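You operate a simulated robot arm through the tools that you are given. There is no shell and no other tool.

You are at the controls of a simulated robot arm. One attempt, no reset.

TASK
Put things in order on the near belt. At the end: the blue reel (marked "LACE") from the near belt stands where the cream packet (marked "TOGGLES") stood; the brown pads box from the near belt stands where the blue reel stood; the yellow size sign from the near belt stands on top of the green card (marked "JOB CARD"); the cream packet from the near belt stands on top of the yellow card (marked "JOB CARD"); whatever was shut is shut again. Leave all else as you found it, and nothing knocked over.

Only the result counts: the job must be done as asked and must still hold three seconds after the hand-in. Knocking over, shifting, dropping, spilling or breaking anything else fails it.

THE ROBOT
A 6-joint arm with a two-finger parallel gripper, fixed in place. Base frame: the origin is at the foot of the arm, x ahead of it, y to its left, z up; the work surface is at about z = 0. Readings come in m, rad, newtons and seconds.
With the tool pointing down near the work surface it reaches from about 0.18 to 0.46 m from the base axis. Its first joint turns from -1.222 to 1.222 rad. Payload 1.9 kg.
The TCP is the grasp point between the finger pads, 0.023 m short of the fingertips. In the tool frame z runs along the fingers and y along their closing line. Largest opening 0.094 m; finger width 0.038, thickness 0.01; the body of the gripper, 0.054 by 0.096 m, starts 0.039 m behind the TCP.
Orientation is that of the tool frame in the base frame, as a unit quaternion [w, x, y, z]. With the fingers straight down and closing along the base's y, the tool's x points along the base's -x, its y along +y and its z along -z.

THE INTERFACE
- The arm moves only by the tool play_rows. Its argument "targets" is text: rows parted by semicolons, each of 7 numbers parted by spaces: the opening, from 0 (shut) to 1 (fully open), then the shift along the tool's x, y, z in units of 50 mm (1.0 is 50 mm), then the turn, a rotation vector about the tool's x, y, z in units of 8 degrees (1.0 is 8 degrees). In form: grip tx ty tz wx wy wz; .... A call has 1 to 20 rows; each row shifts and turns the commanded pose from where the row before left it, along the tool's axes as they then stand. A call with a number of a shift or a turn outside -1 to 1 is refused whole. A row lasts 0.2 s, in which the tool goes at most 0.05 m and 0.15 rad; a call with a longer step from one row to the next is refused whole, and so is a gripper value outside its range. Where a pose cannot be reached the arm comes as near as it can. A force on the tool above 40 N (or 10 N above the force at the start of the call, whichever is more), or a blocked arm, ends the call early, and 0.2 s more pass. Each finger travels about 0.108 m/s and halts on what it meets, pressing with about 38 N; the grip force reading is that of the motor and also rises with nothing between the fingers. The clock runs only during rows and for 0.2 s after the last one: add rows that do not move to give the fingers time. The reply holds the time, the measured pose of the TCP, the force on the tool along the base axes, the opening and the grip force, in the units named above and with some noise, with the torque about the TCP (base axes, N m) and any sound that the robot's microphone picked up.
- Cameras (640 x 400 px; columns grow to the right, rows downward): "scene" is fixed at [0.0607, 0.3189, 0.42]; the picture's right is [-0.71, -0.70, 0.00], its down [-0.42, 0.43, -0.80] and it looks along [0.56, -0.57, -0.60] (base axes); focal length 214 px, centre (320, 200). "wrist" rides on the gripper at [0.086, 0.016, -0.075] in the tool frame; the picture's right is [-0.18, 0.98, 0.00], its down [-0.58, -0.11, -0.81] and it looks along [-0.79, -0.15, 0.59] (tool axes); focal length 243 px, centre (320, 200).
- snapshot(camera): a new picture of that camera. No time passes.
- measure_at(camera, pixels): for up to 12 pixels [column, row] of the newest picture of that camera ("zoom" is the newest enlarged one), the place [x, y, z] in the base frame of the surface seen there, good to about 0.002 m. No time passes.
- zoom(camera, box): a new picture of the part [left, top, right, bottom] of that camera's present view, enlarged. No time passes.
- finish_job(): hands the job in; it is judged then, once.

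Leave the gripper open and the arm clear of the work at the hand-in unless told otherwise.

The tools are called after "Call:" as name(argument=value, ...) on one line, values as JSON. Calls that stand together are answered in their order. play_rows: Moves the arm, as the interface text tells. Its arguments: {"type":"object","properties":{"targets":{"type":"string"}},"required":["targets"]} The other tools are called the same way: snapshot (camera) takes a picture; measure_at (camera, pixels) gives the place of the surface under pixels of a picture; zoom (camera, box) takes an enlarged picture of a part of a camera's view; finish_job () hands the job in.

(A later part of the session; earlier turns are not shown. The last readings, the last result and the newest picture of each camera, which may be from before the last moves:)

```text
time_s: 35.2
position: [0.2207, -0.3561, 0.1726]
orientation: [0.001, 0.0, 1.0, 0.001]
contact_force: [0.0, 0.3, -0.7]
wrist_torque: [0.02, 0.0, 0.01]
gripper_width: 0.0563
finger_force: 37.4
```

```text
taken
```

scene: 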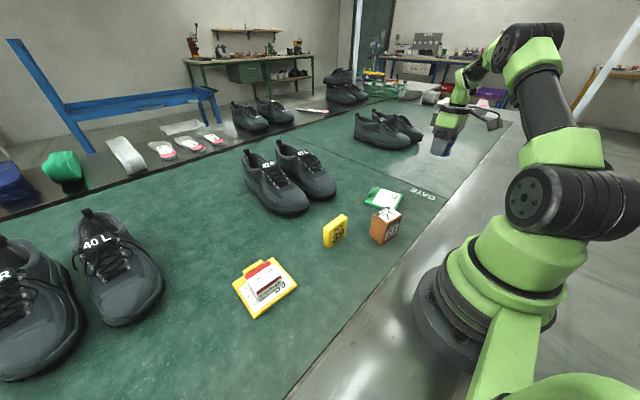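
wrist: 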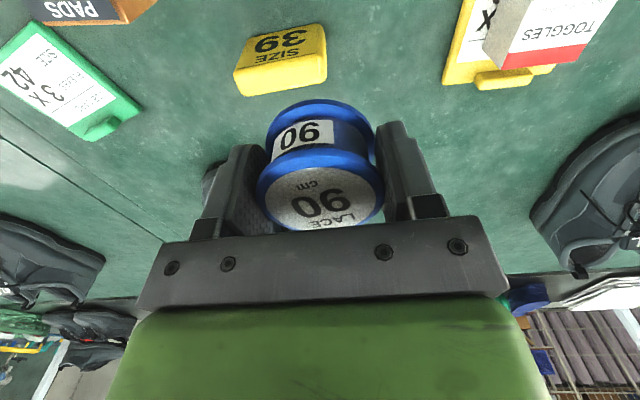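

Reel is over the spot. I lower to about z 0.036, then creep.

Call:
play_rows(targets="0.45 0 0 0.5 0 0 0; 0.45 0 0 0.65 0 0 0; 0.45 0 0 0.65 0 0 0; 0.45 0 0 0.55 0 0 0; 0.45 0 0 0.3 0 0 0; 0.45 0 0 0.05 0 0 0; 0.45 0 0 0 0 0 0; 0.45 0 0 0 0 0 0")

Call:
zoom(camera="scene", box=[380, 150, 480, 212])

Call:
snapshot(camera="wrist")

```text
time_s: 37.0
position: [0.2194, -0.3553, 0.0384]
orientation: [0.001, 0.0, 1.0, 0.001]
contact_force: [-0.8, 0.4, -0.6]
wrist_torque: [-0.01, 0.01, 0.03]
gripper_width: 0.0561
finger_force: 37.7
```

```text
6.40 times, centred on (430, 181) of scene
```

zoom: 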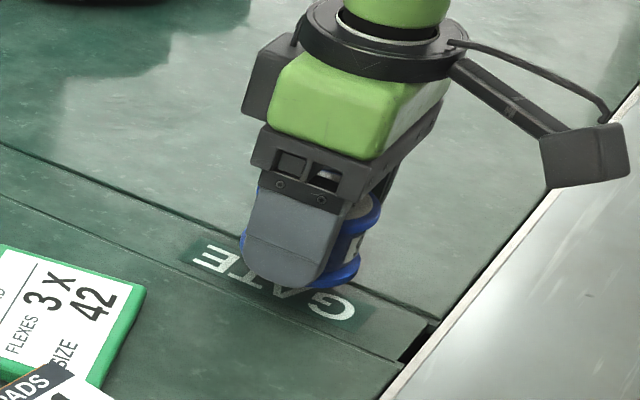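

```text
taken
```

wrist: 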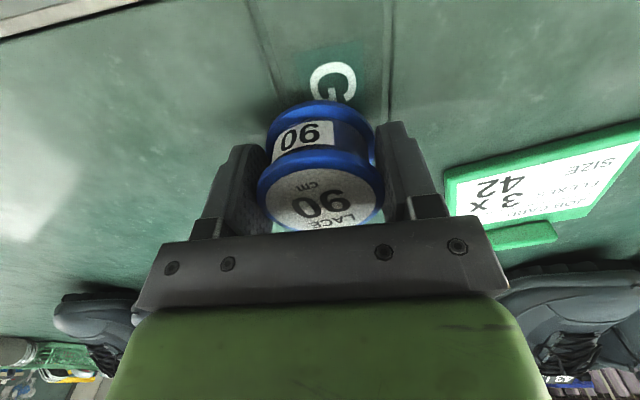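

All as expected. Lower 8 mm, then creep.

Call:
play_rows(targets="0.45 0 -0.015 0.08 0 0 0; 0.45 0 0 0.08 0 0 0; 0.45 0 0 0 0 0 0; 0.45 0 0 0 0 0 0")

```text
time_s: 38.0
position: [0.2205, -0.3554, 0.0301]
orientation: [0.0, -0.001, 1.0, 0.0]
contact_force: [0.5, -1.2, -0.4]
wrist_torque: [-0.01, 0.0, 0.04]
gripper_width: 0.0563
finger_force: 38.0
```

Call:
play_rows(targets="0.45 0 0 0.03 0 0 0; 0.45 0 0 0.02 0 0 0; 0.45 0 0 0 0 0 0")

```text
time_s: 38.8
position: [0.2201, -0.3567, 0.0278]
orientation: [0.0, 0.001, 1.0, 0.001]
contact_force: [-0.5, 0.0, -1.3]
wrist_torque: [0.04, -0.02, -0.02]
gripper_width: 0.0561
finger_force: 38.2
```

No contact yet at z 0.028. One millimetre at a time now.

Call:
play_rows(targets="0.45 0 0 0.025 0 0 0; 0.45 0 0 0 0 0 0; 0.45 0 0 0 0 0 0")

```text
time_s: 39.6
position: [0.2195, -0.3559, 0.0266]
orientation: [0.002, 0.001, 1.0, 0.001]
contact_force: [0.1, -0.3, -0.8]
wrist_torque: [0.02, 0.0, 0.01]
gripper_width: 0.0562
finger_force: 38.2
```

Call:
play_rows(targets="0.45 0 0 0.02 0 0 0; 0.45 0 0 0 0 0 0; 0.45 0 0 0 0 0 0")

```text
time_s: 40.4
position: [0.2207, -0.3555, 0.0269]
orientation: [0.0, 0.0, 1.0, 0.001]
contact_force: [-4.7, 5.7, 12.1]
wrist_torque: [-0.07, 0.0, -0.05]
gripper_width: 0.0562
finger_force: 38.2
```

Force 12 N: the reel touches down. I open the fingers.

Call:
play_rows(targets="0.62 0 0 0 0 0 0; 0.72 0 0 0 0 0 0; 0.85 0 0 0 0 0 0; 0.95 0 0 0 0 0 0; 1 0 0 0 0 0 0; 1 0 0 0 0 0 0")

Call:
snapshot(camera="wrist")

```text
time_s: 41.8
position: [0.2212, -0.3561, 0.027]
orientation: [0.001, 0.001, 1.0, 0.001]
contact_force: [0.6, -0.4, 0.2]
wrist_torque: [0.04, 0.02, 0.01]
gripper_width: 0.094
finger_force: 0.1
```

```text
taken
```

wrist: 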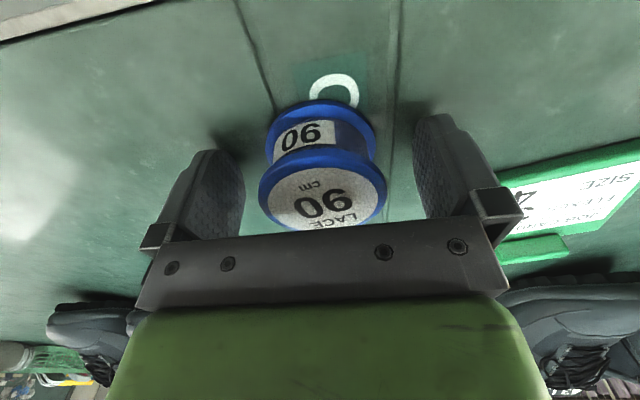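

Released. Rise straight up to about z 0.18.

Call:
play_rows(targets="1 0 0 -0.2 0 0 0; 1 0 0 -0.6 0 0 0; 1 0 0 -0.7 0 0 0; 1 0 0 -0.7 0 0 0; 1 0 0 -0.7 0 0 0; 1 0 0 -0.2 0 0 0; 1 0 0 0 0 0 0")

Call:
zoom(camera="scene", box=[390, 165, 470, 215])

Call:
measure_at(camera="zoom", pixels=[[250, 150], [320, 130], [370, 150], [320, 180]])

Call:
zoom(camera="wrist", box=[160, 0, 480, 2])

```text
time_s: 43.4
position: [0.2209, -0.355, 0.1808]
orientation: [0.0, 0.0, 1.0, 0.001]
contact_force: [0.1, 0.4, 0.3]
wrist_torque: [-0.02, -0.03, 0.05]
gripper_width: 0.094
finger_force: 0.0
```

```text
8.00 times, centred on (430, 190) of scene
```

zoom: 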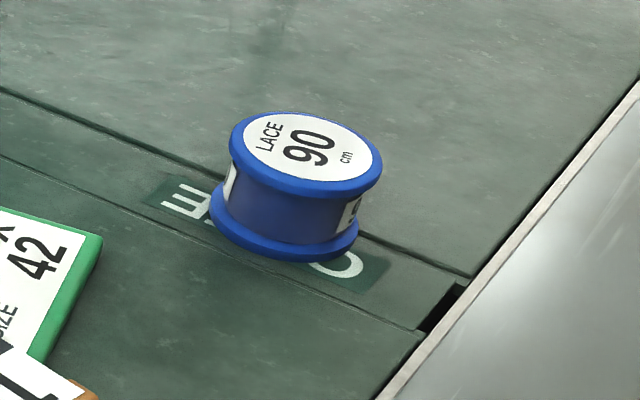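

```text
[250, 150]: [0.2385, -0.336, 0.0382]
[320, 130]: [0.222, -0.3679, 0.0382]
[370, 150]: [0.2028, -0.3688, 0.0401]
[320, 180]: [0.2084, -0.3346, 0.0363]
```

```text
2.00 times, centred on (320, 1) of wrist
```

zoom: 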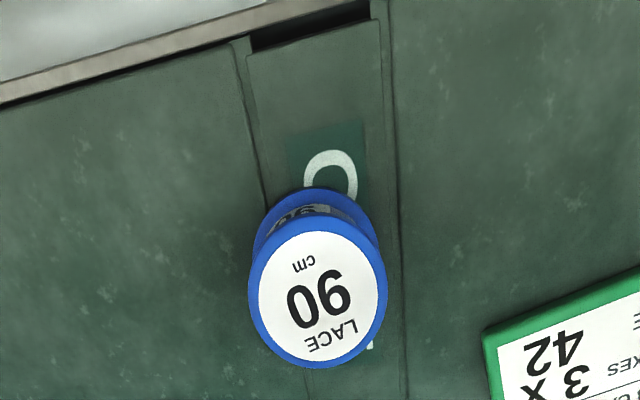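

The reel stands upright on the spot. I check its centre.

Call:
measure_at(camera="zoom", pixels=[[318, 220], [366, 243], [384, 290], [366, 342], [312, 366], [266, 340], [250, 290], [266, 240]])

```text
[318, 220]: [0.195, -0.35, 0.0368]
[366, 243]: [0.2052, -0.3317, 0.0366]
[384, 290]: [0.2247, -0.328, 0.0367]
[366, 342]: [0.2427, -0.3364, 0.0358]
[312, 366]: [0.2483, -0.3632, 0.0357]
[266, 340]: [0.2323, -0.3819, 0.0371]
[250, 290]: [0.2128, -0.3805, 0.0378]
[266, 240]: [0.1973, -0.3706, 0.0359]
```

Reel centre (0.220, -0.355): on target. Next the box: I move to over (0.2185, -0.080) at the same height and look at it.

Call:
play_rows(targets="1 0 0.4 0 0 0 0; 1 0 0.7 0 0 0 0; 1 0 0.8 0 0 0 0; 1 0 0.8 0 0 0 0; 1 0 0.8 0 0 0 0; 1 0 0.8 0 0 0 0; 1 0 0.8 0 0 0 0; 1 0.05 0.4 0 0 0 0; 1 0 0 0 0 0 0.6; 1 0 0 0 0 0 0.6; 1 0 0 0 0 0 0; 1 0 0 0 0 0 0")

Call:
zoom(camera="wrist", box=[160, 0, 480, 2])

Call:
snapshot(camera="wrist")

```text
time_s: 46.0
position: [0.216, -0.0804, 0.181]
orientation: [0.0, 0.083, 0.997, 0.001]
contact_force: [-0.2, -0.3, -0.2]
wrist_torque: [0.0, -0.01, 0.03]
gripper_width: 0.0938
finger_force: 0.1
```

```text
2.00 times, centred on (320, 1) of wrist
```

zoom: 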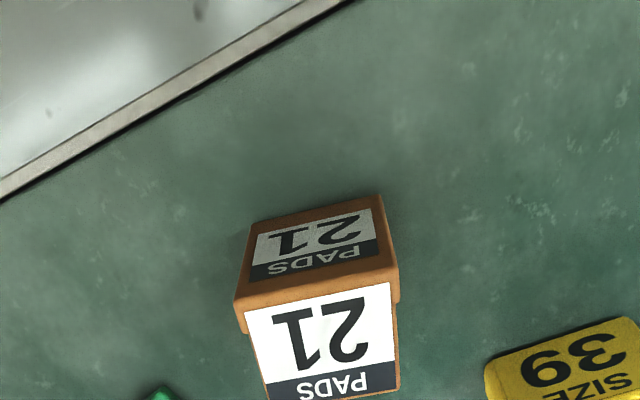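

```text
taken
```

wrist: 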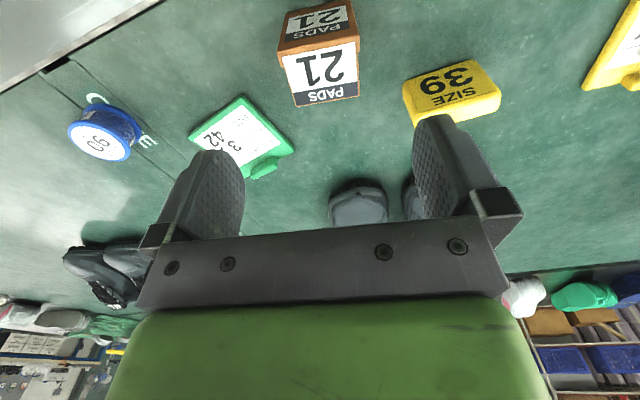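

The box seems to have a slightly wider front plate facing the robot (like a lid or drawer front). I look more closely before grasping.

Call:
zoom(camera="wrist", box=[260, 0, 380, 75])

Call:
zoom(camera="scene", box=[360, 195, 420, 255])

```text
5.33 times, centred on (320, 38) of wrist
```

zoom: 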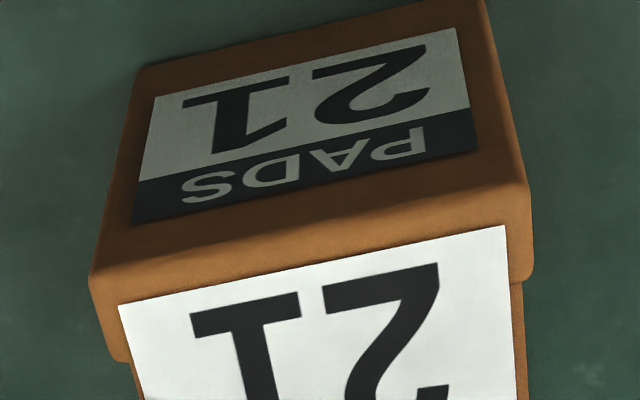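

```text
6.67 times, centred on (390, 225) of scene
```

zoom: 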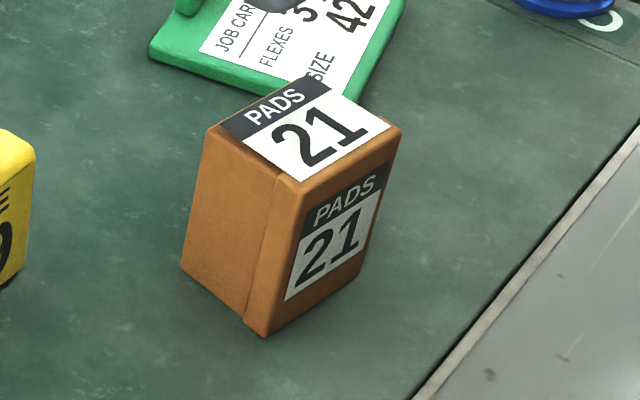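

The box has a cap-like lid on the face towards the robot. Clamping front-to-back would press that lid shut, so that is the safest grasp. I measure its faces to get its exact place and turn.

Call:
measure_at(camera="zoom", pixels=[[215, 132], [325, 84], [392, 128], [290, 180], [190, 262], [245, 300], [250, 315], [262, 328], [360, 262], [300, 200], [380, 160], [270, 200]])

Call:
zoom(camera="wrist", box=[240, 0, 400, 100])

Call:
measure_at(camera="zoom", pixels=[[160, 170], [470, 130], [480, 250], [210, 285], [180, 190], [455, 150], [200, 60], [440, 30], [215, 400], [470, 370], [300, 160], [490, 200]])

```text
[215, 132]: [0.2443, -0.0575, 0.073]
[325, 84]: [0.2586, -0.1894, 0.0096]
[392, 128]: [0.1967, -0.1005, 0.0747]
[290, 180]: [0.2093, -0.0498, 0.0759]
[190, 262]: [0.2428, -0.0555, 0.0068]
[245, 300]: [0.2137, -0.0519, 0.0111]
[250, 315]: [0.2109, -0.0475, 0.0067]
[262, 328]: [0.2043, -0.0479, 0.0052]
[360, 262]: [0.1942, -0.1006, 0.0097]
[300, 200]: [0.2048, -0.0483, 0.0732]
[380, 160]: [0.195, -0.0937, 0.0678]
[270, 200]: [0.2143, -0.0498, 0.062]
```

```text
4.00 times, centred on (320, 50) of wrist
```

zoom: 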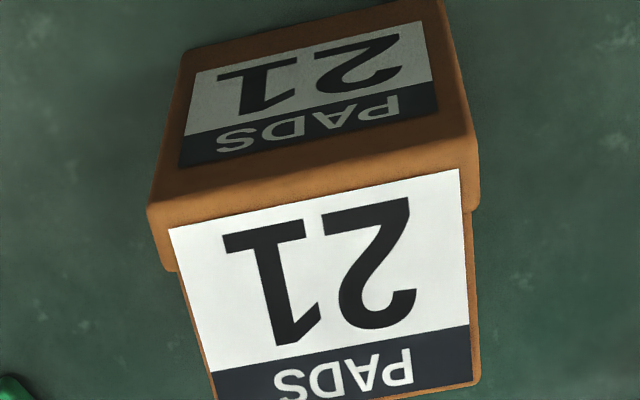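

```text
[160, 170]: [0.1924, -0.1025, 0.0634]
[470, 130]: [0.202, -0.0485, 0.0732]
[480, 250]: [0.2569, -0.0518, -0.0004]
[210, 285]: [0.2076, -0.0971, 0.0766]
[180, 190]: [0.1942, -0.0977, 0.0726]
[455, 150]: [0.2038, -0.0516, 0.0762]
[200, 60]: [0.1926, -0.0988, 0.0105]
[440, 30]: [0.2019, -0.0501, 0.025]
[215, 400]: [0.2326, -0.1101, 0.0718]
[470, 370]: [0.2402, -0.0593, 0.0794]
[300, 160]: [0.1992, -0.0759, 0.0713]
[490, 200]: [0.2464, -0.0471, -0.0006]
```

Box: centre about (0.218, -0.080), turned -10°, 41 mm deep, 58 mm wide, 77 mm tall. I turn the gripper 90° here at z 0.18 so it can close front-to-back.

Call:
play_rows(targets="1 0 0 0 0 0 -0.6; 1 0 0 0 0 0 -1; 1 0 0 0 0 0 -1; 1 0 0 0 0 0 -1; 1 0 0 0 0 0 -1; 1 0 0 0 0 0 -1; 1 0 0 0 0 0 -1; 1 0 0 0 0 0 -1; 1 0 0 0 0 0 -1; 1 0 0 0 0 0 -1; 1 0 0 0 0 0 -1; 1 0 0 0 0 0 -0.6; 1 0 0 0 0 0 0; 1 0 0 0 0 0 0")

Call:
snapshot(camera="wrist")

Call:
snapshot(camera="scene")

```text
time_s: 49.0
position: [0.2175, -0.0805, 0.1818]
orientation: [0.001, -0.642, 0.766, 0.001]
contact_force: [0.2, -0.5, -0.8]
wrist_torque: [0.01, 0.03, 0.05]
gripper_width: 0.0939
finger_force: 0.1
```

```text
taken
```

wrist: 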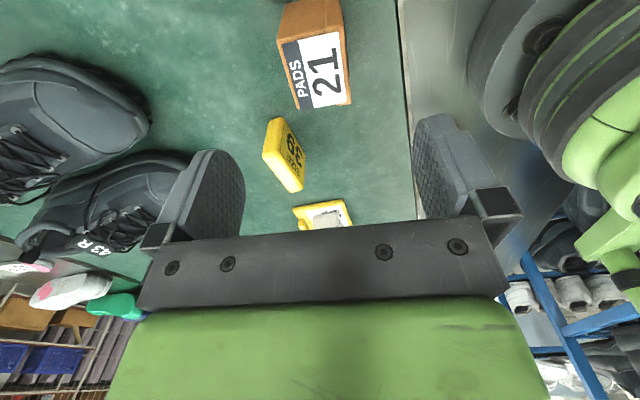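

```text
taken
```

scene: 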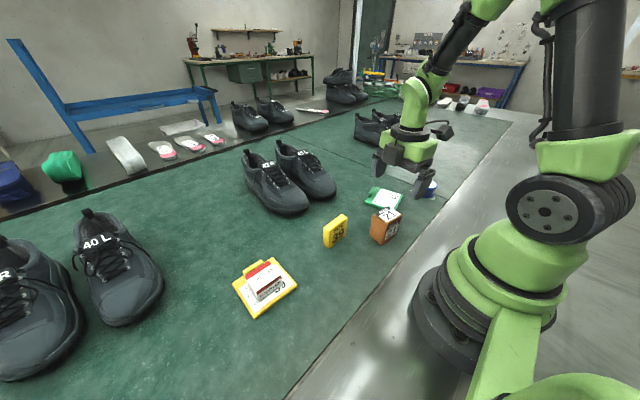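

Turn of 80° reached. I measure the box top from this side too, to fix the centre along the closing line.

Call:
zoom(camera="wrist", box=[220, 0, 420, 110])

```text
3.20 times, centred on (320, 55) of wrist
```

zoom: 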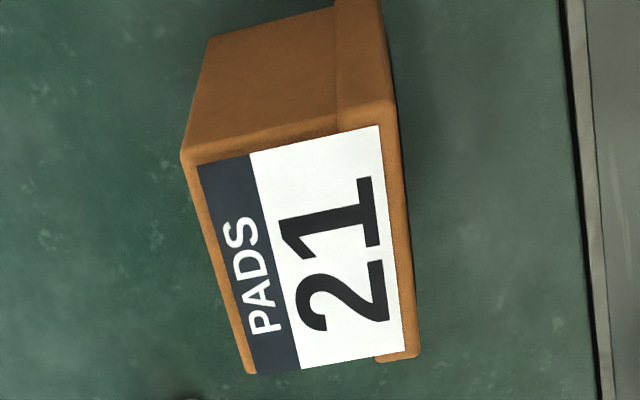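

Call:
measure_at(camera="zoom", pixels=[[186, 158], [252, 370], [416, 352], [390, 105], [345, 130], [383, 355], [290, 250], [215, 60], [330, 30], [375, 30], [345, 60], [405, 250]])

```text
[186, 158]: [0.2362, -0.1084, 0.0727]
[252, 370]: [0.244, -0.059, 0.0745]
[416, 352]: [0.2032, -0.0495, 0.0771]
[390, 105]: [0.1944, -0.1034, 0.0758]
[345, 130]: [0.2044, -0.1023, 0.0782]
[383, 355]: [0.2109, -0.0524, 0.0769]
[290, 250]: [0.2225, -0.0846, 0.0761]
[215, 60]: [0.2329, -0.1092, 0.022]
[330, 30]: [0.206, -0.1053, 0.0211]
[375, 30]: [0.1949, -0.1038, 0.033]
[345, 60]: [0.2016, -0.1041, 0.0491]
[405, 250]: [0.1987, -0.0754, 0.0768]
```

Centre confirmed at about (0.2187, -0.080). I go down to z ≈ 0.048 around the box with the fingers fully open.

Call:
play_rows(targets="1 0 -0.022 0.4 0 0 0; 1 0 0 0.6 0 0 0; 1 0 0 0.6 0 0 0; 1 0 0 0.5 0 0 0; 1 0 0 0.4 0 0 0; 1 0 0 0.17 0 0 0; 1 0 0 0 0 0 0; 1 0 0 0 0 0 0")

Call:
snapshot(camera="wrist")

Call:
zoom(camera="scene", box=[320, 170, 480, 270])

```text
time_s: 50.8
position: [0.2182, -0.0808, 0.0471]
orientation: [0.002, -0.642, 0.766, 0.0]
contact_force: [-0.1, 1.2, 0.0]
wrist_torque: [-0.03, 0.02, 0.0]
gripper_width: 0.094
finger_force: 0.0
```

```text
taken
```

wrist: 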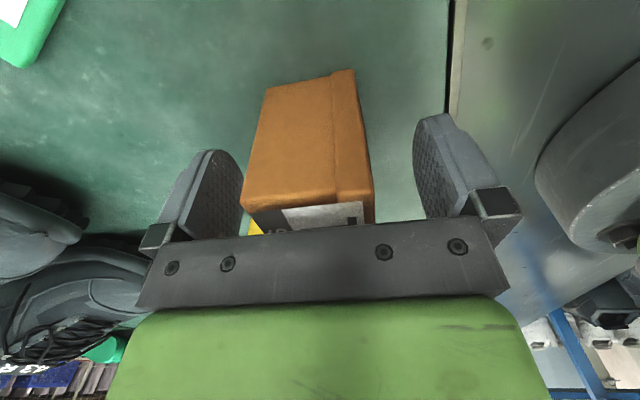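

```text
4.00 times, centred on (400, 220) of scene
```

zoom: 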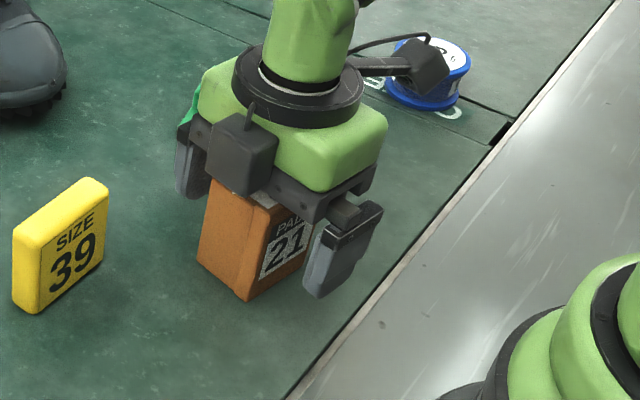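

The box is between the fingers, clear on all sides. I close front-to-back.

Call:
play_rows(targets="0.8 0 0 0 0 0 0; 0.65 0 0 0 0 0 0; 0.55 0 0 0 0 0 0; 0.47 0 0 0 0 0 0; 0.4 0 0 0 0 0 0; 0.33 0 0 0 0 0 0; 0.33 0 0 0 0 0 0; 0.33 0 0 0 0 0 0")

```text
time_s: 52.6
position: [0.2182, -0.08, 0.0467]
orientation: [0.003, -0.643, 0.766, 0.0]
contact_force: [1.3, -0.7, 5.0]
wrist_torque: [0.16, -0.11, -0.07]
gripper_width: 0.0456
finger_force: 37.8
```

Gripped at 0.0456, 38 N. Lift slowly 30 mm and look.

Call:
play_rows(targets="0.33 0 0 -0.1 0 0 0; 0.33 0 0 -0.2 0 0 0; 0.33 0 0 -0.3 0 0 0; 0.33 0 0 0 0 0 0; 0.33 0 0 0 0 0 0")

Call:
snapshot(camera="wrist")

Call:
zoom(camera="scene", box=[320, 170, 480, 270])

```text
time_s: 53.8
position: [0.2181, -0.0806, 0.0778]
orientation: [0.002, -0.643, 0.766, 0.001]
contact_force: [-0.5, 0.5, -0.1]
wrist_torque: [0.01, -0.03, 0.0]
gripper_width: 0.0456
finger_force: 38.1
```

```text
taken
```

wrist: 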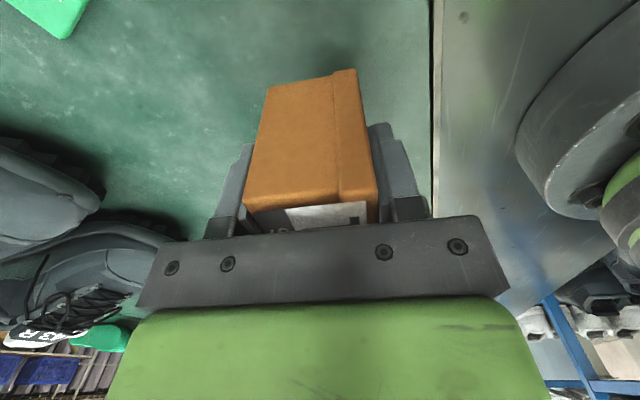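

```text
4.00 times, centred on (400, 220) of scene
```

zoom: 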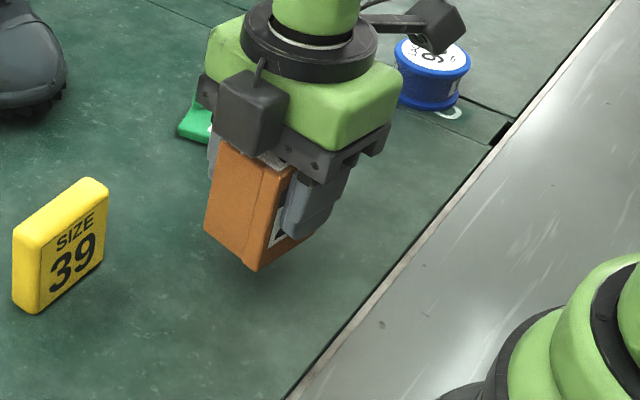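

Box is held with its lid clamped shut. I raise to about z 0.18 and carry it via (0.29, 0.10).

Call:
play_rows(targets="0.33 0 0 -0.34 0 0 0; 0.33 0 0 -0.5 0 0 0; 0.33 0 0 -0.6 0 0 0; 0.33 0 0 -0.4 0 0 0; 0.33 0 0 -0.2 0 0 0; 0.33 -0.317 -0.066 0 0 0 0; 0.33 -0.634 -0.132 0 0 0 0; 0.33 -0.634 -0.132 0 0 0 0; 0.33 -0.634 -0.132 0 0 0 0; 0.33 -0.634 -0.132 0 0 0 0; 0.33 -0.634 -0.132 0 0 0 0; 0.33 -0.317 -0.066 0 0 0 0; 0.33 0 0 0 0 0 0")

Call:
snapshot(camera="wrist")

```text
time_s: 56.6
position: [0.2916, 0.0998, 0.1807]
orientation: [0.001, -0.643, 0.766, 0.001]
contact_force: [-0.4, -1.1, -1.1]
wrist_torque: [0.03, -0.01, 0.02]
gripper_width: 0.0457
finger_force: 37.7
```

```text
taken
```

wrist: 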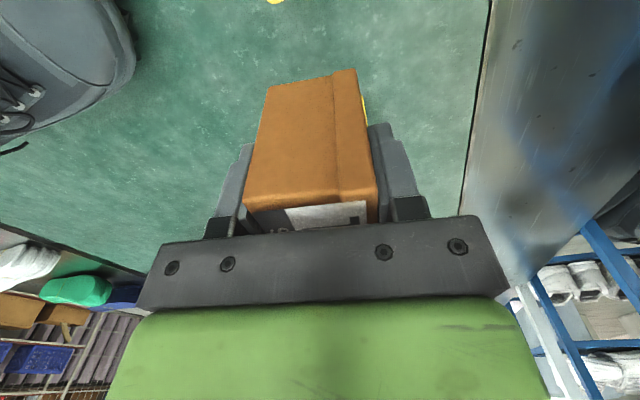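

Steady. I carry on to over the reel's old place (0.2195, 0.381).

Call:
play_rows(targets="0.33 -0.294 0.132 0 0 0 0; 0.33 -0.588 0.2643 0 0 0 0; 0.33 -0.588 0.2643 0 0 0 0; 0.33 -0.588 0.2643 0 0 0 0; 0.33 -0.588 0.2643 0 0 0 0; 0.33 -0.588 0.2643 0 0 0 0; 0.33 -0.588 0.2643 0 0 0 0; 0.33 -0.588 0.2643 0 0 0 0; 0.33 -0.588 0.2643 0 0 0 0; 0.33 -0.294 0.132 0 0 0 0; 0.33 0 0 0 0 0 0; 0.33 0 0 0 0 0 0")

Call:
snapshot(camera="wrist")

Call:
snapshot(camera="scene")

```text
time_s: 59.2
position: [0.2184, 0.3807, 0.1812]
orientation: [0.001, -0.643, 0.766, -0.001]
contact_force: [0.1, -0.8, -0.3]
wrist_torque: [-0.01, -0.01, -0.02]
gripper_width: 0.0455
finger_force: 37.4
```

```text
taken
```

wrist: 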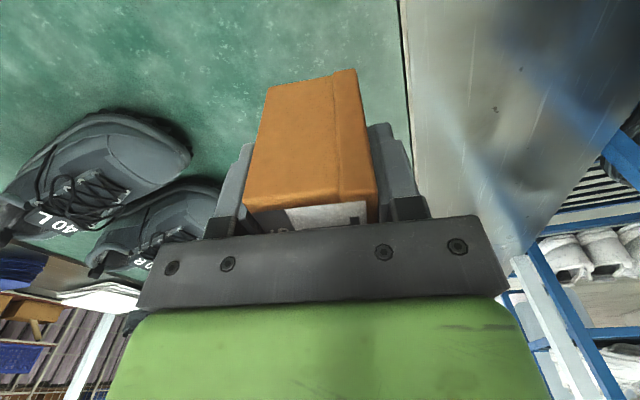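

```text
taken
```

scene: 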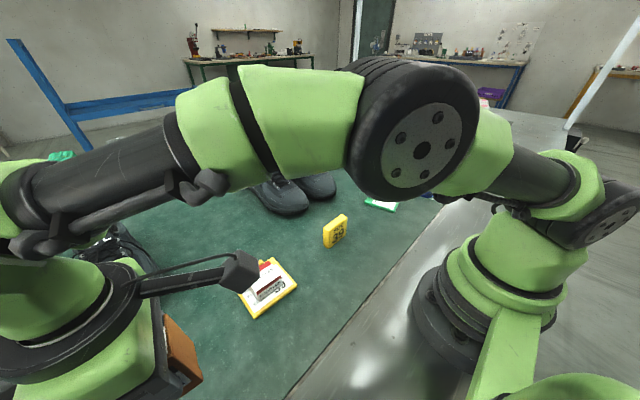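

In place over the target. I lower to about z 0.056.

Call:
play_rows(targets="0.33 0 -0.02 0.4 0 0 0; 0.33 0 0 0.6 0 0 0; 0.33 0 0 0.6 0 0 0; 0.33 0 0 0.5 0 0 0; 0.33 0 0 0.3 0 0 0; 0.33 0 0 0.1 0 0 0; 0.33 0 0 0 0 0 0; 0.33 0 0 0 0 0 0")

Call:
snapshot(camera="wrist")

```text
time_s: 61.0
position: [0.2198, 0.3811, 0.0542]
orientation: [0.001, -0.643, 0.766, 0.0]
contact_force: [0.3, -0.4, 0.0]
wrist_torque: [0.02, -0.01, 0.02]
gripper_width: 0.0454
finger_force: 37.8
```

```text
taken
```

wrist: 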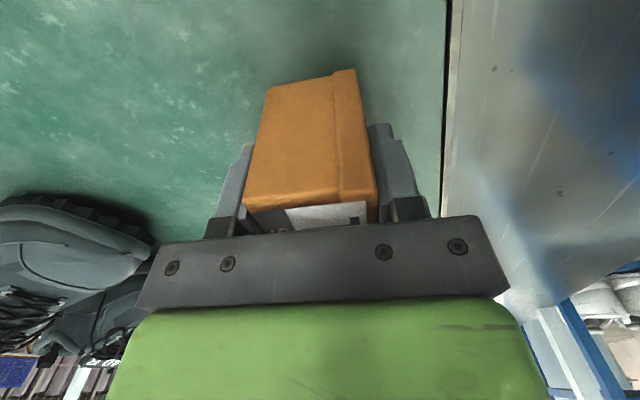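

Position (0.2198, 0.3811), good. I lower 5 mm, then creep.

Call:
play_rows(targets="0.33 0 0 0.05 0 0 0; 0.33 0 0 0.05 0 0 0; 0.33 0 0 0 0 0 0; 0.33 0 0 0 0 0 0")

```text
time_s: 62.0
position: [0.2218, 0.3804, 0.0504]
orientation: [0.001, -0.643, 0.766, 0.001]
contact_force: [1.0, 0.3, -0.9]
wrist_torque: [-0.01, 0.0, 0.0]
gripper_width: 0.0453
finger_force: 38.1
```

Call:
play_rows(targets="0.33 0 0 0.03 0 0 0; 0.33 0 0 0 0 0 0; 0.33 0 0 0 0 0 0")

```text
time_s: 62.8
position: [0.2196, 0.3811, 0.05]
orientation: [0.001, -0.643, 0.766, 0.001]
contact_force: [0.7, -1.1, -1.0]
wrist_torque: [0.01, 0.01, 0.03]
gripper_width: 0.0456
finger_force: 37.9
```

Call:
play_rows(targets="0.33 0 0 0.03 0 0 0; 0.33 0 0 0 0 0 0; 0.33 0 0 0 0 0 0")

```text
time_s: 63.6
position: [0.2203, 0.3811, 0.047]
orientation: [0.001, -0.643, 0.766, 0.0]
contact_force: [-0.4, -0.8, 0.1]
wrist_torque: [0.02, 0.01, -0.01]
gripper_width: 0.0454
finger_force: 37.9
```

Call:
play_rows(targets="0.33 0 0 0.02 0 0 0; 0.33 0 0 0 0 0 0; 0.33 0 0 0 0 0 0")

```text
time_s: 64.4
position: [0.2206, 0.3807, 0.048]
orientation: [0.002, -0.643, 0.766, 0.001]
contact_force: [-7.1, -7.1, 21.2]
wrist_torque: [-0.15, 0.31, -0.01]
gripper_width: 0.0455
finger_force: 38.1
```

Contact (21 N). I ease up half a millimetre and open the fingers.

Call:
play_rows(targets="0.33 0 0 -0.01 0 0 0; 0.48 0 0 0 0 0 0; 0.55 0 0 0 0 0 0; 0.65 0 0 0 0 0 0; 0.8 0 0 0 0 0 0; 0.95 0 0 0 0 0 0; 1 0 0 0 0 0 0; 1 0 0 0 0 0 0")

Call:
snapshot(camera="wrist")

```text
time_s: 66.2
position: [0.2208, 0.3799, 0.047]
orientation: [0.001, -0.642, 0.766, 0.0]
contact_force: [0.8, 0.1, -0.4]
wrist_torque: [-0.01, 0.0, 0.0]
gripper_width: 0.0943
finger_force: 0.0
```

```text
taken
```

wrist: 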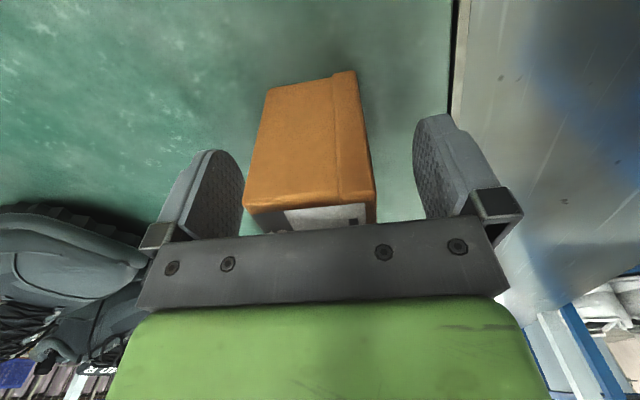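

Released with the box standing. I rise straight up to about z 0.18.

Call:
play_rows(targets="1 0 0 -0.2 0 0 0; 1 0 0 -0.5 0 0 0; 1 0 0 -0.7 0 0 0; 1 0 0 -0.7 0 0 0; 1 0 0 -0.5 0 0 0; 1 0 0 -0.1 0 0 0; 1 0 0 0 0 0 0")

Call:
zoom(camera="wrist", box=[220, 0, 420, 110])

```text
time_s: 67.8
position: [0.2203, 0.3808, 0.1826]
orientation: [0.001, -0.643, 0.766, 0.001]
contact_force: [0.4, 0.6, 0.2]
wrist_torque: [0.01, 0.02, 0.02]
gripper_width: 0.0939
finger_force: 0.0
```

```text
3.20 times, centred on (320, 55) of wrist
```

zoom: 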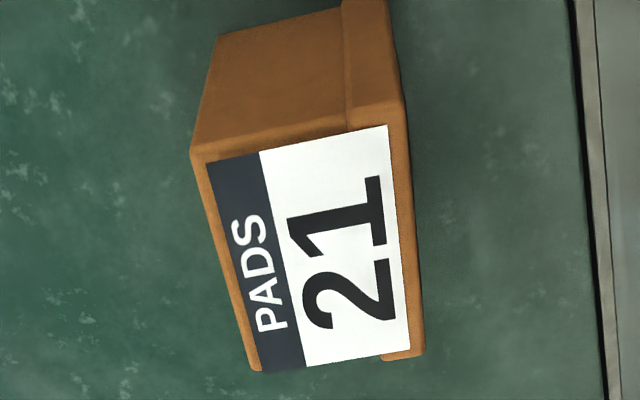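

Call:
measure_at(camera="zoom", pixels=[[196, 158], [262, 368], [420, 350], [402, 105], [310, 250]])

```text
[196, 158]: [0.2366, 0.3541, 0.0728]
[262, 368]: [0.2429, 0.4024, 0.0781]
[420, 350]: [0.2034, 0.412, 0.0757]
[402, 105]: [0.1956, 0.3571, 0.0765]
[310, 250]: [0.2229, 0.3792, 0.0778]
```

Box centre (0.2196, 0.381): right on the reel's old place, lid still shut. Next is the sign. Before picking it up, I test with the empty gripper that the turned-wrist pose over the green card is reachable: fly to (0.291, -0.219) and turn to match the card.

Call:
play_rows(targets="1 0.723 -0.2172 0 0 0 0; 1 0.723 -0.2172 0 0 0 0; 1 0.723 -0.2172 0 0 0 0; 1 0.723 -0.2172 0 0 0 0; 1 0.723 -0.2172 0 0 0 0; 1 0.723 -0.2172 0 0 0 0; 1 0.723 -0.2172 0 0 0 0; 1 0.723 -0.2172 0 0 0 0; 1 0.723 -0.2172 0 0 0 0; 1 0.723 -0.2172 0 0 0 0; 1 0.723 -0.2172 0 0 0 0; 1 0.723 -0.2172 0 0 0 0; 1 0.723 -0.2172 0 0 0 0; 1 0.723 -0.2172 0 0 0 0; 1 0.723 -0.2172 0 0 0 0; 1 0.723 -0.2172 0 0 0 0; 1 0 0 0 0 0 -0.95; 1 0 0 0 0 0 -0.95; 1 0 0 0 0 0 -0.95; 1 0 0 0 0 0 0")

Call:
snapshot(camera="scene")

Call:
zoom(camera="wrist", box=[160, 0, 480, 2])

```text
time_s: 72.0
position: [0.2934, -0.219, 0.1837]
orientation: [-0.001, 0.782, -0.623, 0.0]
contact_force: [0.0, 0.4, -0.3]
wrist_torque: [0.02, -0.03, -0.05]
gripper_width: 0.0938
finger_force: 0.0
```

```text
taken
```

scene: 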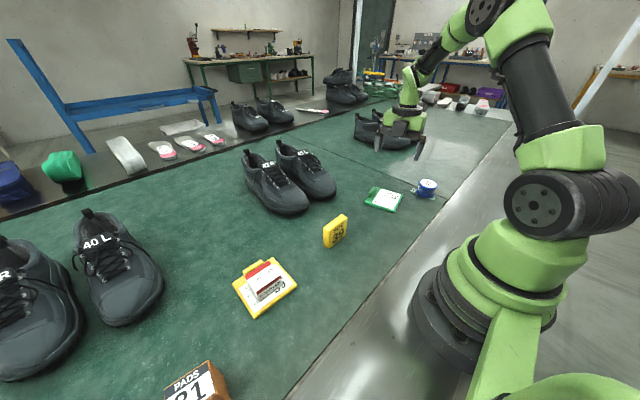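

```text
2.00 times, centred on (320, 1) of wrist
```

zoom: 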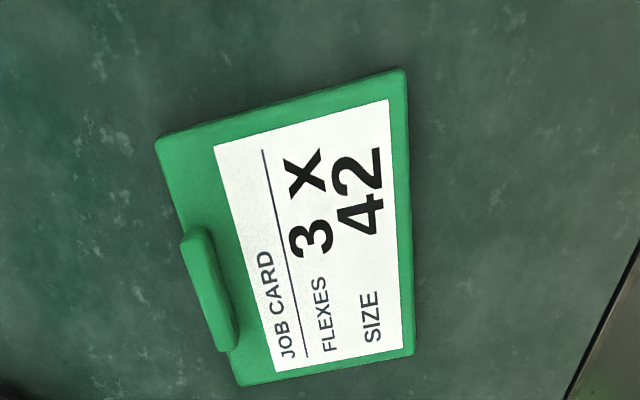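

The pose (turn 103°) is reachable. I re-measure the green card from here, unobstructed.

Call:
measure_at(camera="zoom", pixels=[[162, 140], [402, 75], [410, 350], [240, 380], [300, 230], [215, 250], [240, 340], [195, 240], [220, 330], [205, 225], [235, 345]])

Call:
snapshot(camera="wrist")

```text
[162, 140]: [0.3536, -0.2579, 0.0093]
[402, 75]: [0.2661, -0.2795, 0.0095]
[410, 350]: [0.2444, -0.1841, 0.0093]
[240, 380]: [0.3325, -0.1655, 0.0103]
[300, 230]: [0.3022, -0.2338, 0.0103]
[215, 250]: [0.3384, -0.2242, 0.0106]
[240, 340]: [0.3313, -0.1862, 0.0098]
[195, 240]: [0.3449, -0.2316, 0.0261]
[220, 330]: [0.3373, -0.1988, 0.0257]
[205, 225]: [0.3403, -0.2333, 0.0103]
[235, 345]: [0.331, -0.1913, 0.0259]
```

```text
taken
```

wrist: 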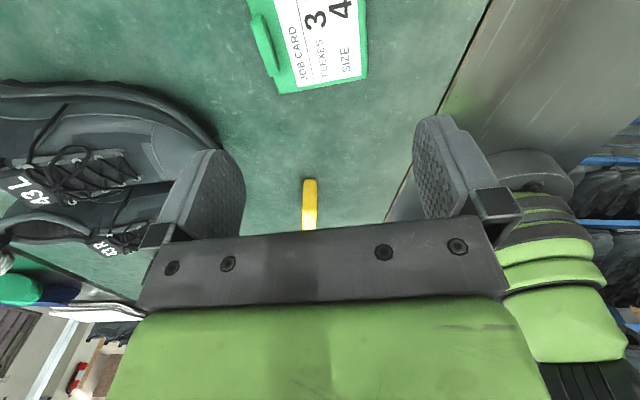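

Card centre about (0.299, -0.2195), turned 13°, tab inner edge ~37 mm from the centre. Now I turn to 90° and move over the sign at (0.2975, 0.022).

Call:
play_rows(targets="1 0 0 0 0 0 0.8; 1 0 0 0 0 0 0.81; 1 -0.35 -0.006 0 0 0 0; 1 -0.689 -0.012 0 0 0 0; 1 -0.689 -0.012 0 0 0 0; 1 -0.689 -0.012 0 0 0 0; 1 -0.689 -0.012 0 0 0 0; 1 -0.689 -0.012 0 0 0 0; 1 -0.689 -0.012 0 0 0 0; 1 -0.34 -0.006 0 0 0 0; 1 0 0 0 0 0 0; 1 0 0 0 0 0 0")

Call:
zoom(camera="wrist", box=[220, 0, 420, 110])

Call:
snapshot(camera="scene")

```text
time_s: 74.6
position: [0.2966, 0.0222, 0.1831]
orientation: [0.001, -0.707, 0.708, 0.0]
contact_force: [0.1, -0.5, -0.2]
wrist_torque: [-0.02, -0.01, -0.01]
gripper_width: 0.094
finger_force: 0.0
```

```text
3.20 times, centred on (320, 55) of wrist
```

zoom: 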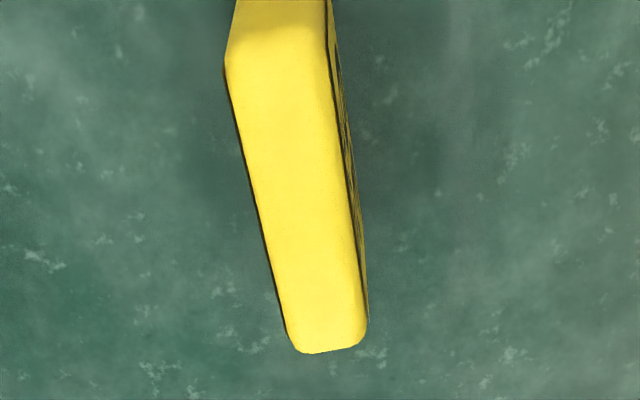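

```text
taken
```

scene: 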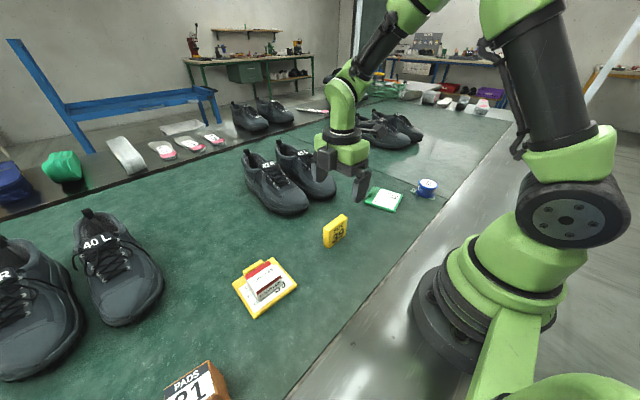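

I measure the sign's top from this view.

Call:
measure_at(camera="zoom", pixels=[[235, 70], [320, 55], [250, 150], [338, 140], [275, 260], [352, 240], [290, 325], [360, 310], [300, 200], [330, 340], [295, 345], [275, 30]])

```text
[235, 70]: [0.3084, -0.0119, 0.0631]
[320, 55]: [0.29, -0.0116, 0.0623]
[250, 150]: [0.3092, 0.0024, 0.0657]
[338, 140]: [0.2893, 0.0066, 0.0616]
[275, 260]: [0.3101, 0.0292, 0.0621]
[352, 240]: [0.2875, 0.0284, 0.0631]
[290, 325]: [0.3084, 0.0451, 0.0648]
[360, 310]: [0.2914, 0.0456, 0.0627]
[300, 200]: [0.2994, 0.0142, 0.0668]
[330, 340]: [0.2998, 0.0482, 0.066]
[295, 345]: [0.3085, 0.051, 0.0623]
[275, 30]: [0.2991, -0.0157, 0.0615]
```

Sign: x 0.288–0.310, y -0.016–0.056, centre (0.299, 0.020), yaw ~0. I shift 2 mm onto it and go down to z ≈ 0.043.

Call:
play_rows(targets="1 0.034 -0.048 0.4 0 0 0; 1 0 0 0.6 0 0 0; 1 0 0 0.6 0 0 0; 1 0 0 0.6 0 0 0; 1 0 0 0.4 0 0 0; 1 0 0 0.2 0 0 0; 1 0 0 0 0 0 0; 1 0 0 0 0 0 0")

Call:
snapshot(camera="wrist")

Call:
zoom(camera="scene", box=[270, 170, 430, 270])

```text
time_s: 76.4
position: [0.2994, 0.0208, 0.0419]
orientation: [0.003, -0.707, 0.707, 0.0]
contact_force: [0.1, -1.0, -1.4]
wrist_torque: [0.01, 0.01, 0.03]
gripper_width: 0.0941
finger_force: 0.0
```

```text
taken
```

wrist: 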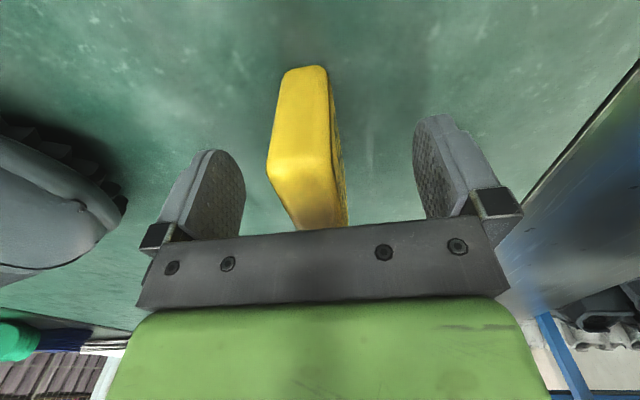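

```text
4.00 times, centred on (350, 220) of scene
```

zoom: 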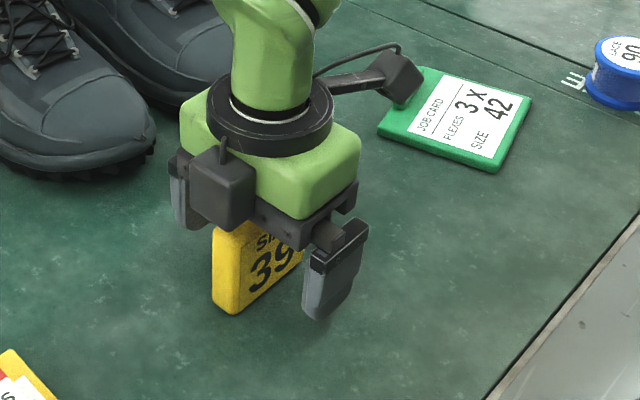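

Sign is centred between the fingers. I close slowly front-to-back.

Call:
play_rows(targets="0.8 0 0 0 0 0 0; 0.6 0 0 0 0 0 0; 0.45 0 0 0 0 0 0; 0.35 0 0 0 0 0 0; 0.3 0 0 0 0 0 0; 0.26 0 0 0 0 0 0; 0.23 0 0 0 0 0 0; 0.2 0 0 0 0 0 0; 0.16 0 0 0 0 0 0; 0.12 0 0 0 0 0 0; 0.1 0 0 0 0 0 0; 0.1 0 0 0 0 0 0")

Call:
snapshot(camera="wrist")

```text
time_s: 79.0
position: [0.298, 0.0207, 0.0411]
orientation: [0.001, -0.706, 0.708, 0.0]
contact_force: [0.7, -0.2, 1.1]
wrist_torque: [0.0, -0.04, 0.01]
gripper_width: 0.0218
finger_force: 37.4
```

```text
taken
```

wrist: 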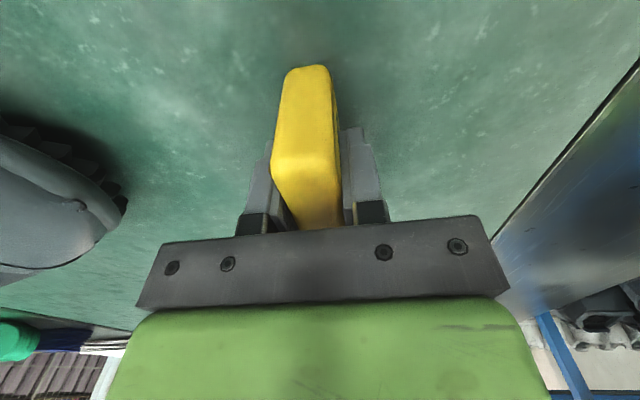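

Gripped at 0.0218, 37 N. Lift slowly 30 mm and look.

Call:
play_rows(targets="0.1 0 0 -0.1 0 0 0; 0.1 0 0 -0.2 0 0 0; 0.1 0 0 -0.3 0 0 0; 0.1 0 0 0 0 0 0; 0.1 0 0 0 0 0 0")

Call:
snapshot(camera="wrist")

Call:
zoom(camera="scene", box=[270, 170, 430, 270])

```text
time_s: 80.2
position: [0.2974, 0.0203, 0.0724]
orientation: [0.001, -0.706, 0.708, 0.0]
contact_force: [-0.1, -0.4, -1.0]
wrist_torque: [-0.02, 0.0, 0.05]
gripper_width: 0.0215
finger_force: 37.8
```

```text
taken
```

wrist: 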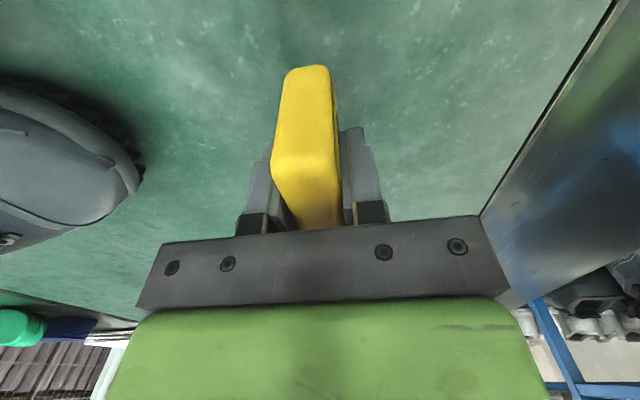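

```text
4.00 times, centred on (350, 220) of scene
```

zoom: 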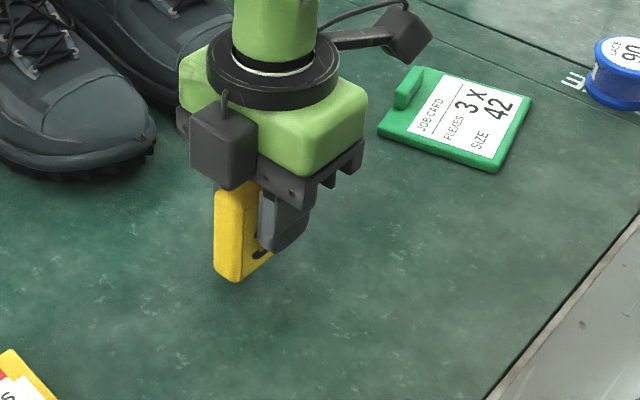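

Held upright. I raise to z 0.15, carry it over the green card to (0.296, -0.220), and turn 13° to match.

Call:
play_rows(targets="0.1 0 0 -0.3 0 0 0; 0.1 0 0 -0.5 0 0 0; 0.1 0 0 -0.5 0 0 0; 0.1 0 0 -0.26 0 0 0; 0.1 0.3 0.005 0 0 0 0; 0.1 0.644 0.005 0 0 0 0; 0.1 0.644 0.005 0 0 0 0; 0.1 0.644 0.005 0 0 0 0; 0.1 0.644 0.005 0 0 0 0; 0.1 0.644 0.005 0 0 0 0; 0.1 0.644 0.005 0 0 0 0; 0.1 0.646 0.005 0 0 0 0; 0.1 0 0 0 0 0 -0.5; 0.1 0 0 0 0 0 -0.6; 0.1 0 0 0 0 0 -0.51; 0.1 0 0 0 0 0 0; 0.1 0 0 0 0 0 0")

Call:
zoom(camera="wrist", box=[0, 0, 640, 2])

Call:
zoom(camera="scene", box=[310, 130, 470, 230])

```text
time_s: 83.8
position: [0.296, -0.22, 0.1494]
orientation: [-0.001, 0.782, -0.623, 0.0]
contact_force: [-0.7, 0.3, -1.3]
wrist_torque: [-0.03, 0.0, 0.05]
gripper_width: 0.0219
finger_force: 38.5
```

```text
1.00 times, centred on (320, 1) of wrist (not enlarged: the box is as wide or as high as the picture)
```

zoom: 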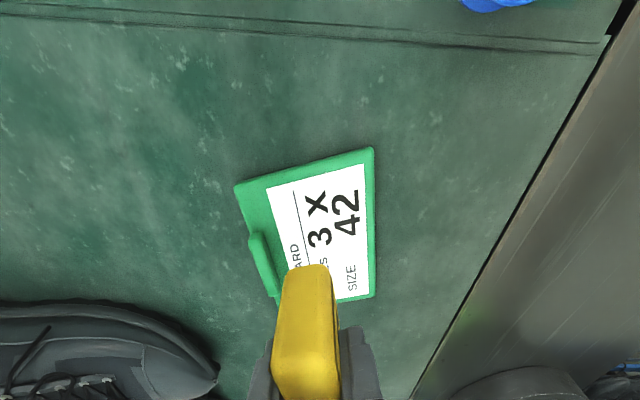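

```text
4.00 times, centred on (390, 180) of scene
```

zoom: 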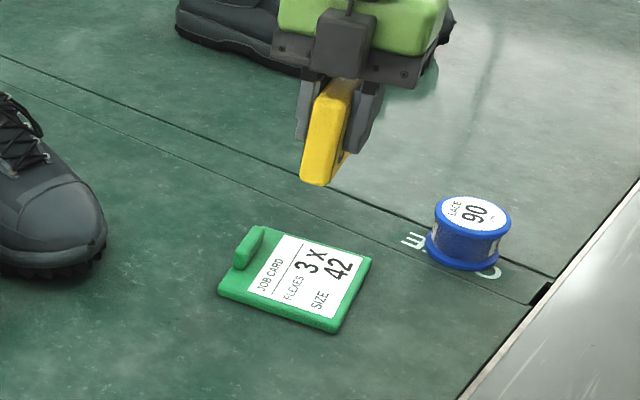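

All lined up. I lower to about z 0.06.

Call:
play_rows(targets="0.1 0 0 0.35 0 0 0; 0.1 0 0 0.5 0 0 0; 0.1 0 0 0.5 0 0 0; 0.1 0 0 0.3 0 0 0; 0.1 0 0 0.13 0 0 0; 0.1 0 0 0 0 0 0; 0.1 0 0 0 0 0 0")

Call:
zoom(camera="scene", box=[330, 160, 430, 222])

Call:
snapshot(camera="wrist")

```text
time_s: 85.4
position: [0.2983, -0.2193, 0.0597]
orientation: [-0.001, 0.782, -0.624, 0.0]
contact_force: [0.0, -0.4, -1.2]
wrist_torque: [0.0, 0.04, 0.0]
gripper_width: 0.0215
finger_force: 38.1
```

```text
6.40 times, centred on (380, 191) of scene
```

zoom: 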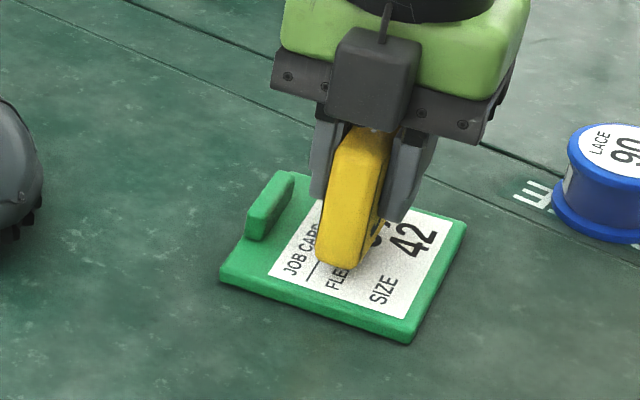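

```text
taken
```

wrist: 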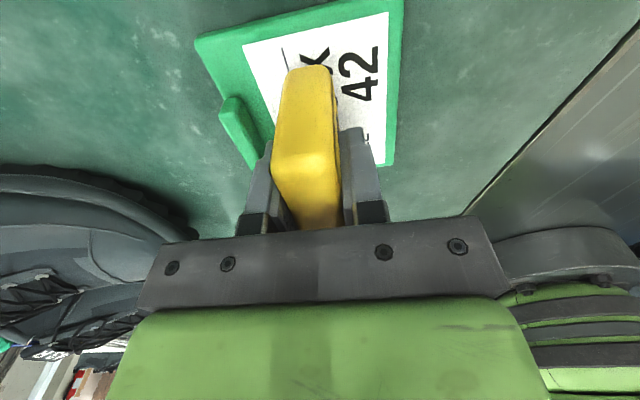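

The sign is over the card clear of the tab. Lower 6 mm, then creep.

Call:
play_rows(targets="0.1 0 0 0.06 0 0 0; 0.1 0 0 0.06 0 0 0; 0.1 0 0 0 0 0 0; 0.1 0 0 0 0 0 0")

```text
time_s: 86.4
position: [0.2972, -0.2193, 0.0539]
orientation: [-0.002, 0.782, -0.624, 0.0]
contact_force: [0.3, -0.3, -1.7]
wrist_torque: [-0.01, -0.06, -0.01]
gripper_width: 0.0219
finger_force: 38.2
```

Call:
play_rows(targets="0.1 0 0 0.025 0 0 0; 0.1 0 0 0 0 0 0; 0.1 0 0 0 0 0 0")

```text
time_s: 87.2
position: [0.2977, -0.2191, 0.0527]
orientation: [-0.002, 0.782, -0.624, 0.0]
contact_force: [-0.9, 0.6, -1.4]
wrist_torque: [0.0, 0.02, -0.01]
gripper_width: 0.0216
finger_force: 38.0
```

Call:
play_rows(targets="0.1 0 0 0.02 0 0 0; 0.1 0 0 0 0 0 0; 0.1 0 0 0 0 0 0")

```text
time_s: 88.0
position: [0.2959, -0.2195, 0.0511]
orientation: [-0.001, 0.782, -0.624, 0.001]
contact_force: [-0.4, -1.1, -1.0]
wrist_torque: [0.0, -0.02, -0.01]
gripper_width: 0.0216
finger_force: 38.1
```

Call:
play_rows(targets="0.1 0 0 0.016 0 0 0; 0.1 0 0 0 0 0 0; 0.1 0 0 0 0 0 0")

```text
time_s: 88.8
position: [0.297, -0.2203, 0.0511]
orientation: [-0.001, 0.781, -0.625, 0.0]
contact_force: [-0.1, 0.1, 1.0]
wrist_torque: [0.05, 0.02, -0.02]
gripper_width: 0.0215
finger_force: 37.4
```

Call:
play_rows(targets="0.1 0 0 0.012 0 0 0; 0.1 0 0 0 0 0 0; 0.1 0 0 0 0 0 0")

```text
time_s: 89.6
position: [0.2981, -0.2206, 0.0514]
orientation: [-0.001, 0.781, -0.624, 0.0]
contact_force: [-4.5, 1.3, 17.9]
wrist_torque: [0.26, 0.15, -0.01]
gripper_width: 0.0215
finger_force: 38.4
```

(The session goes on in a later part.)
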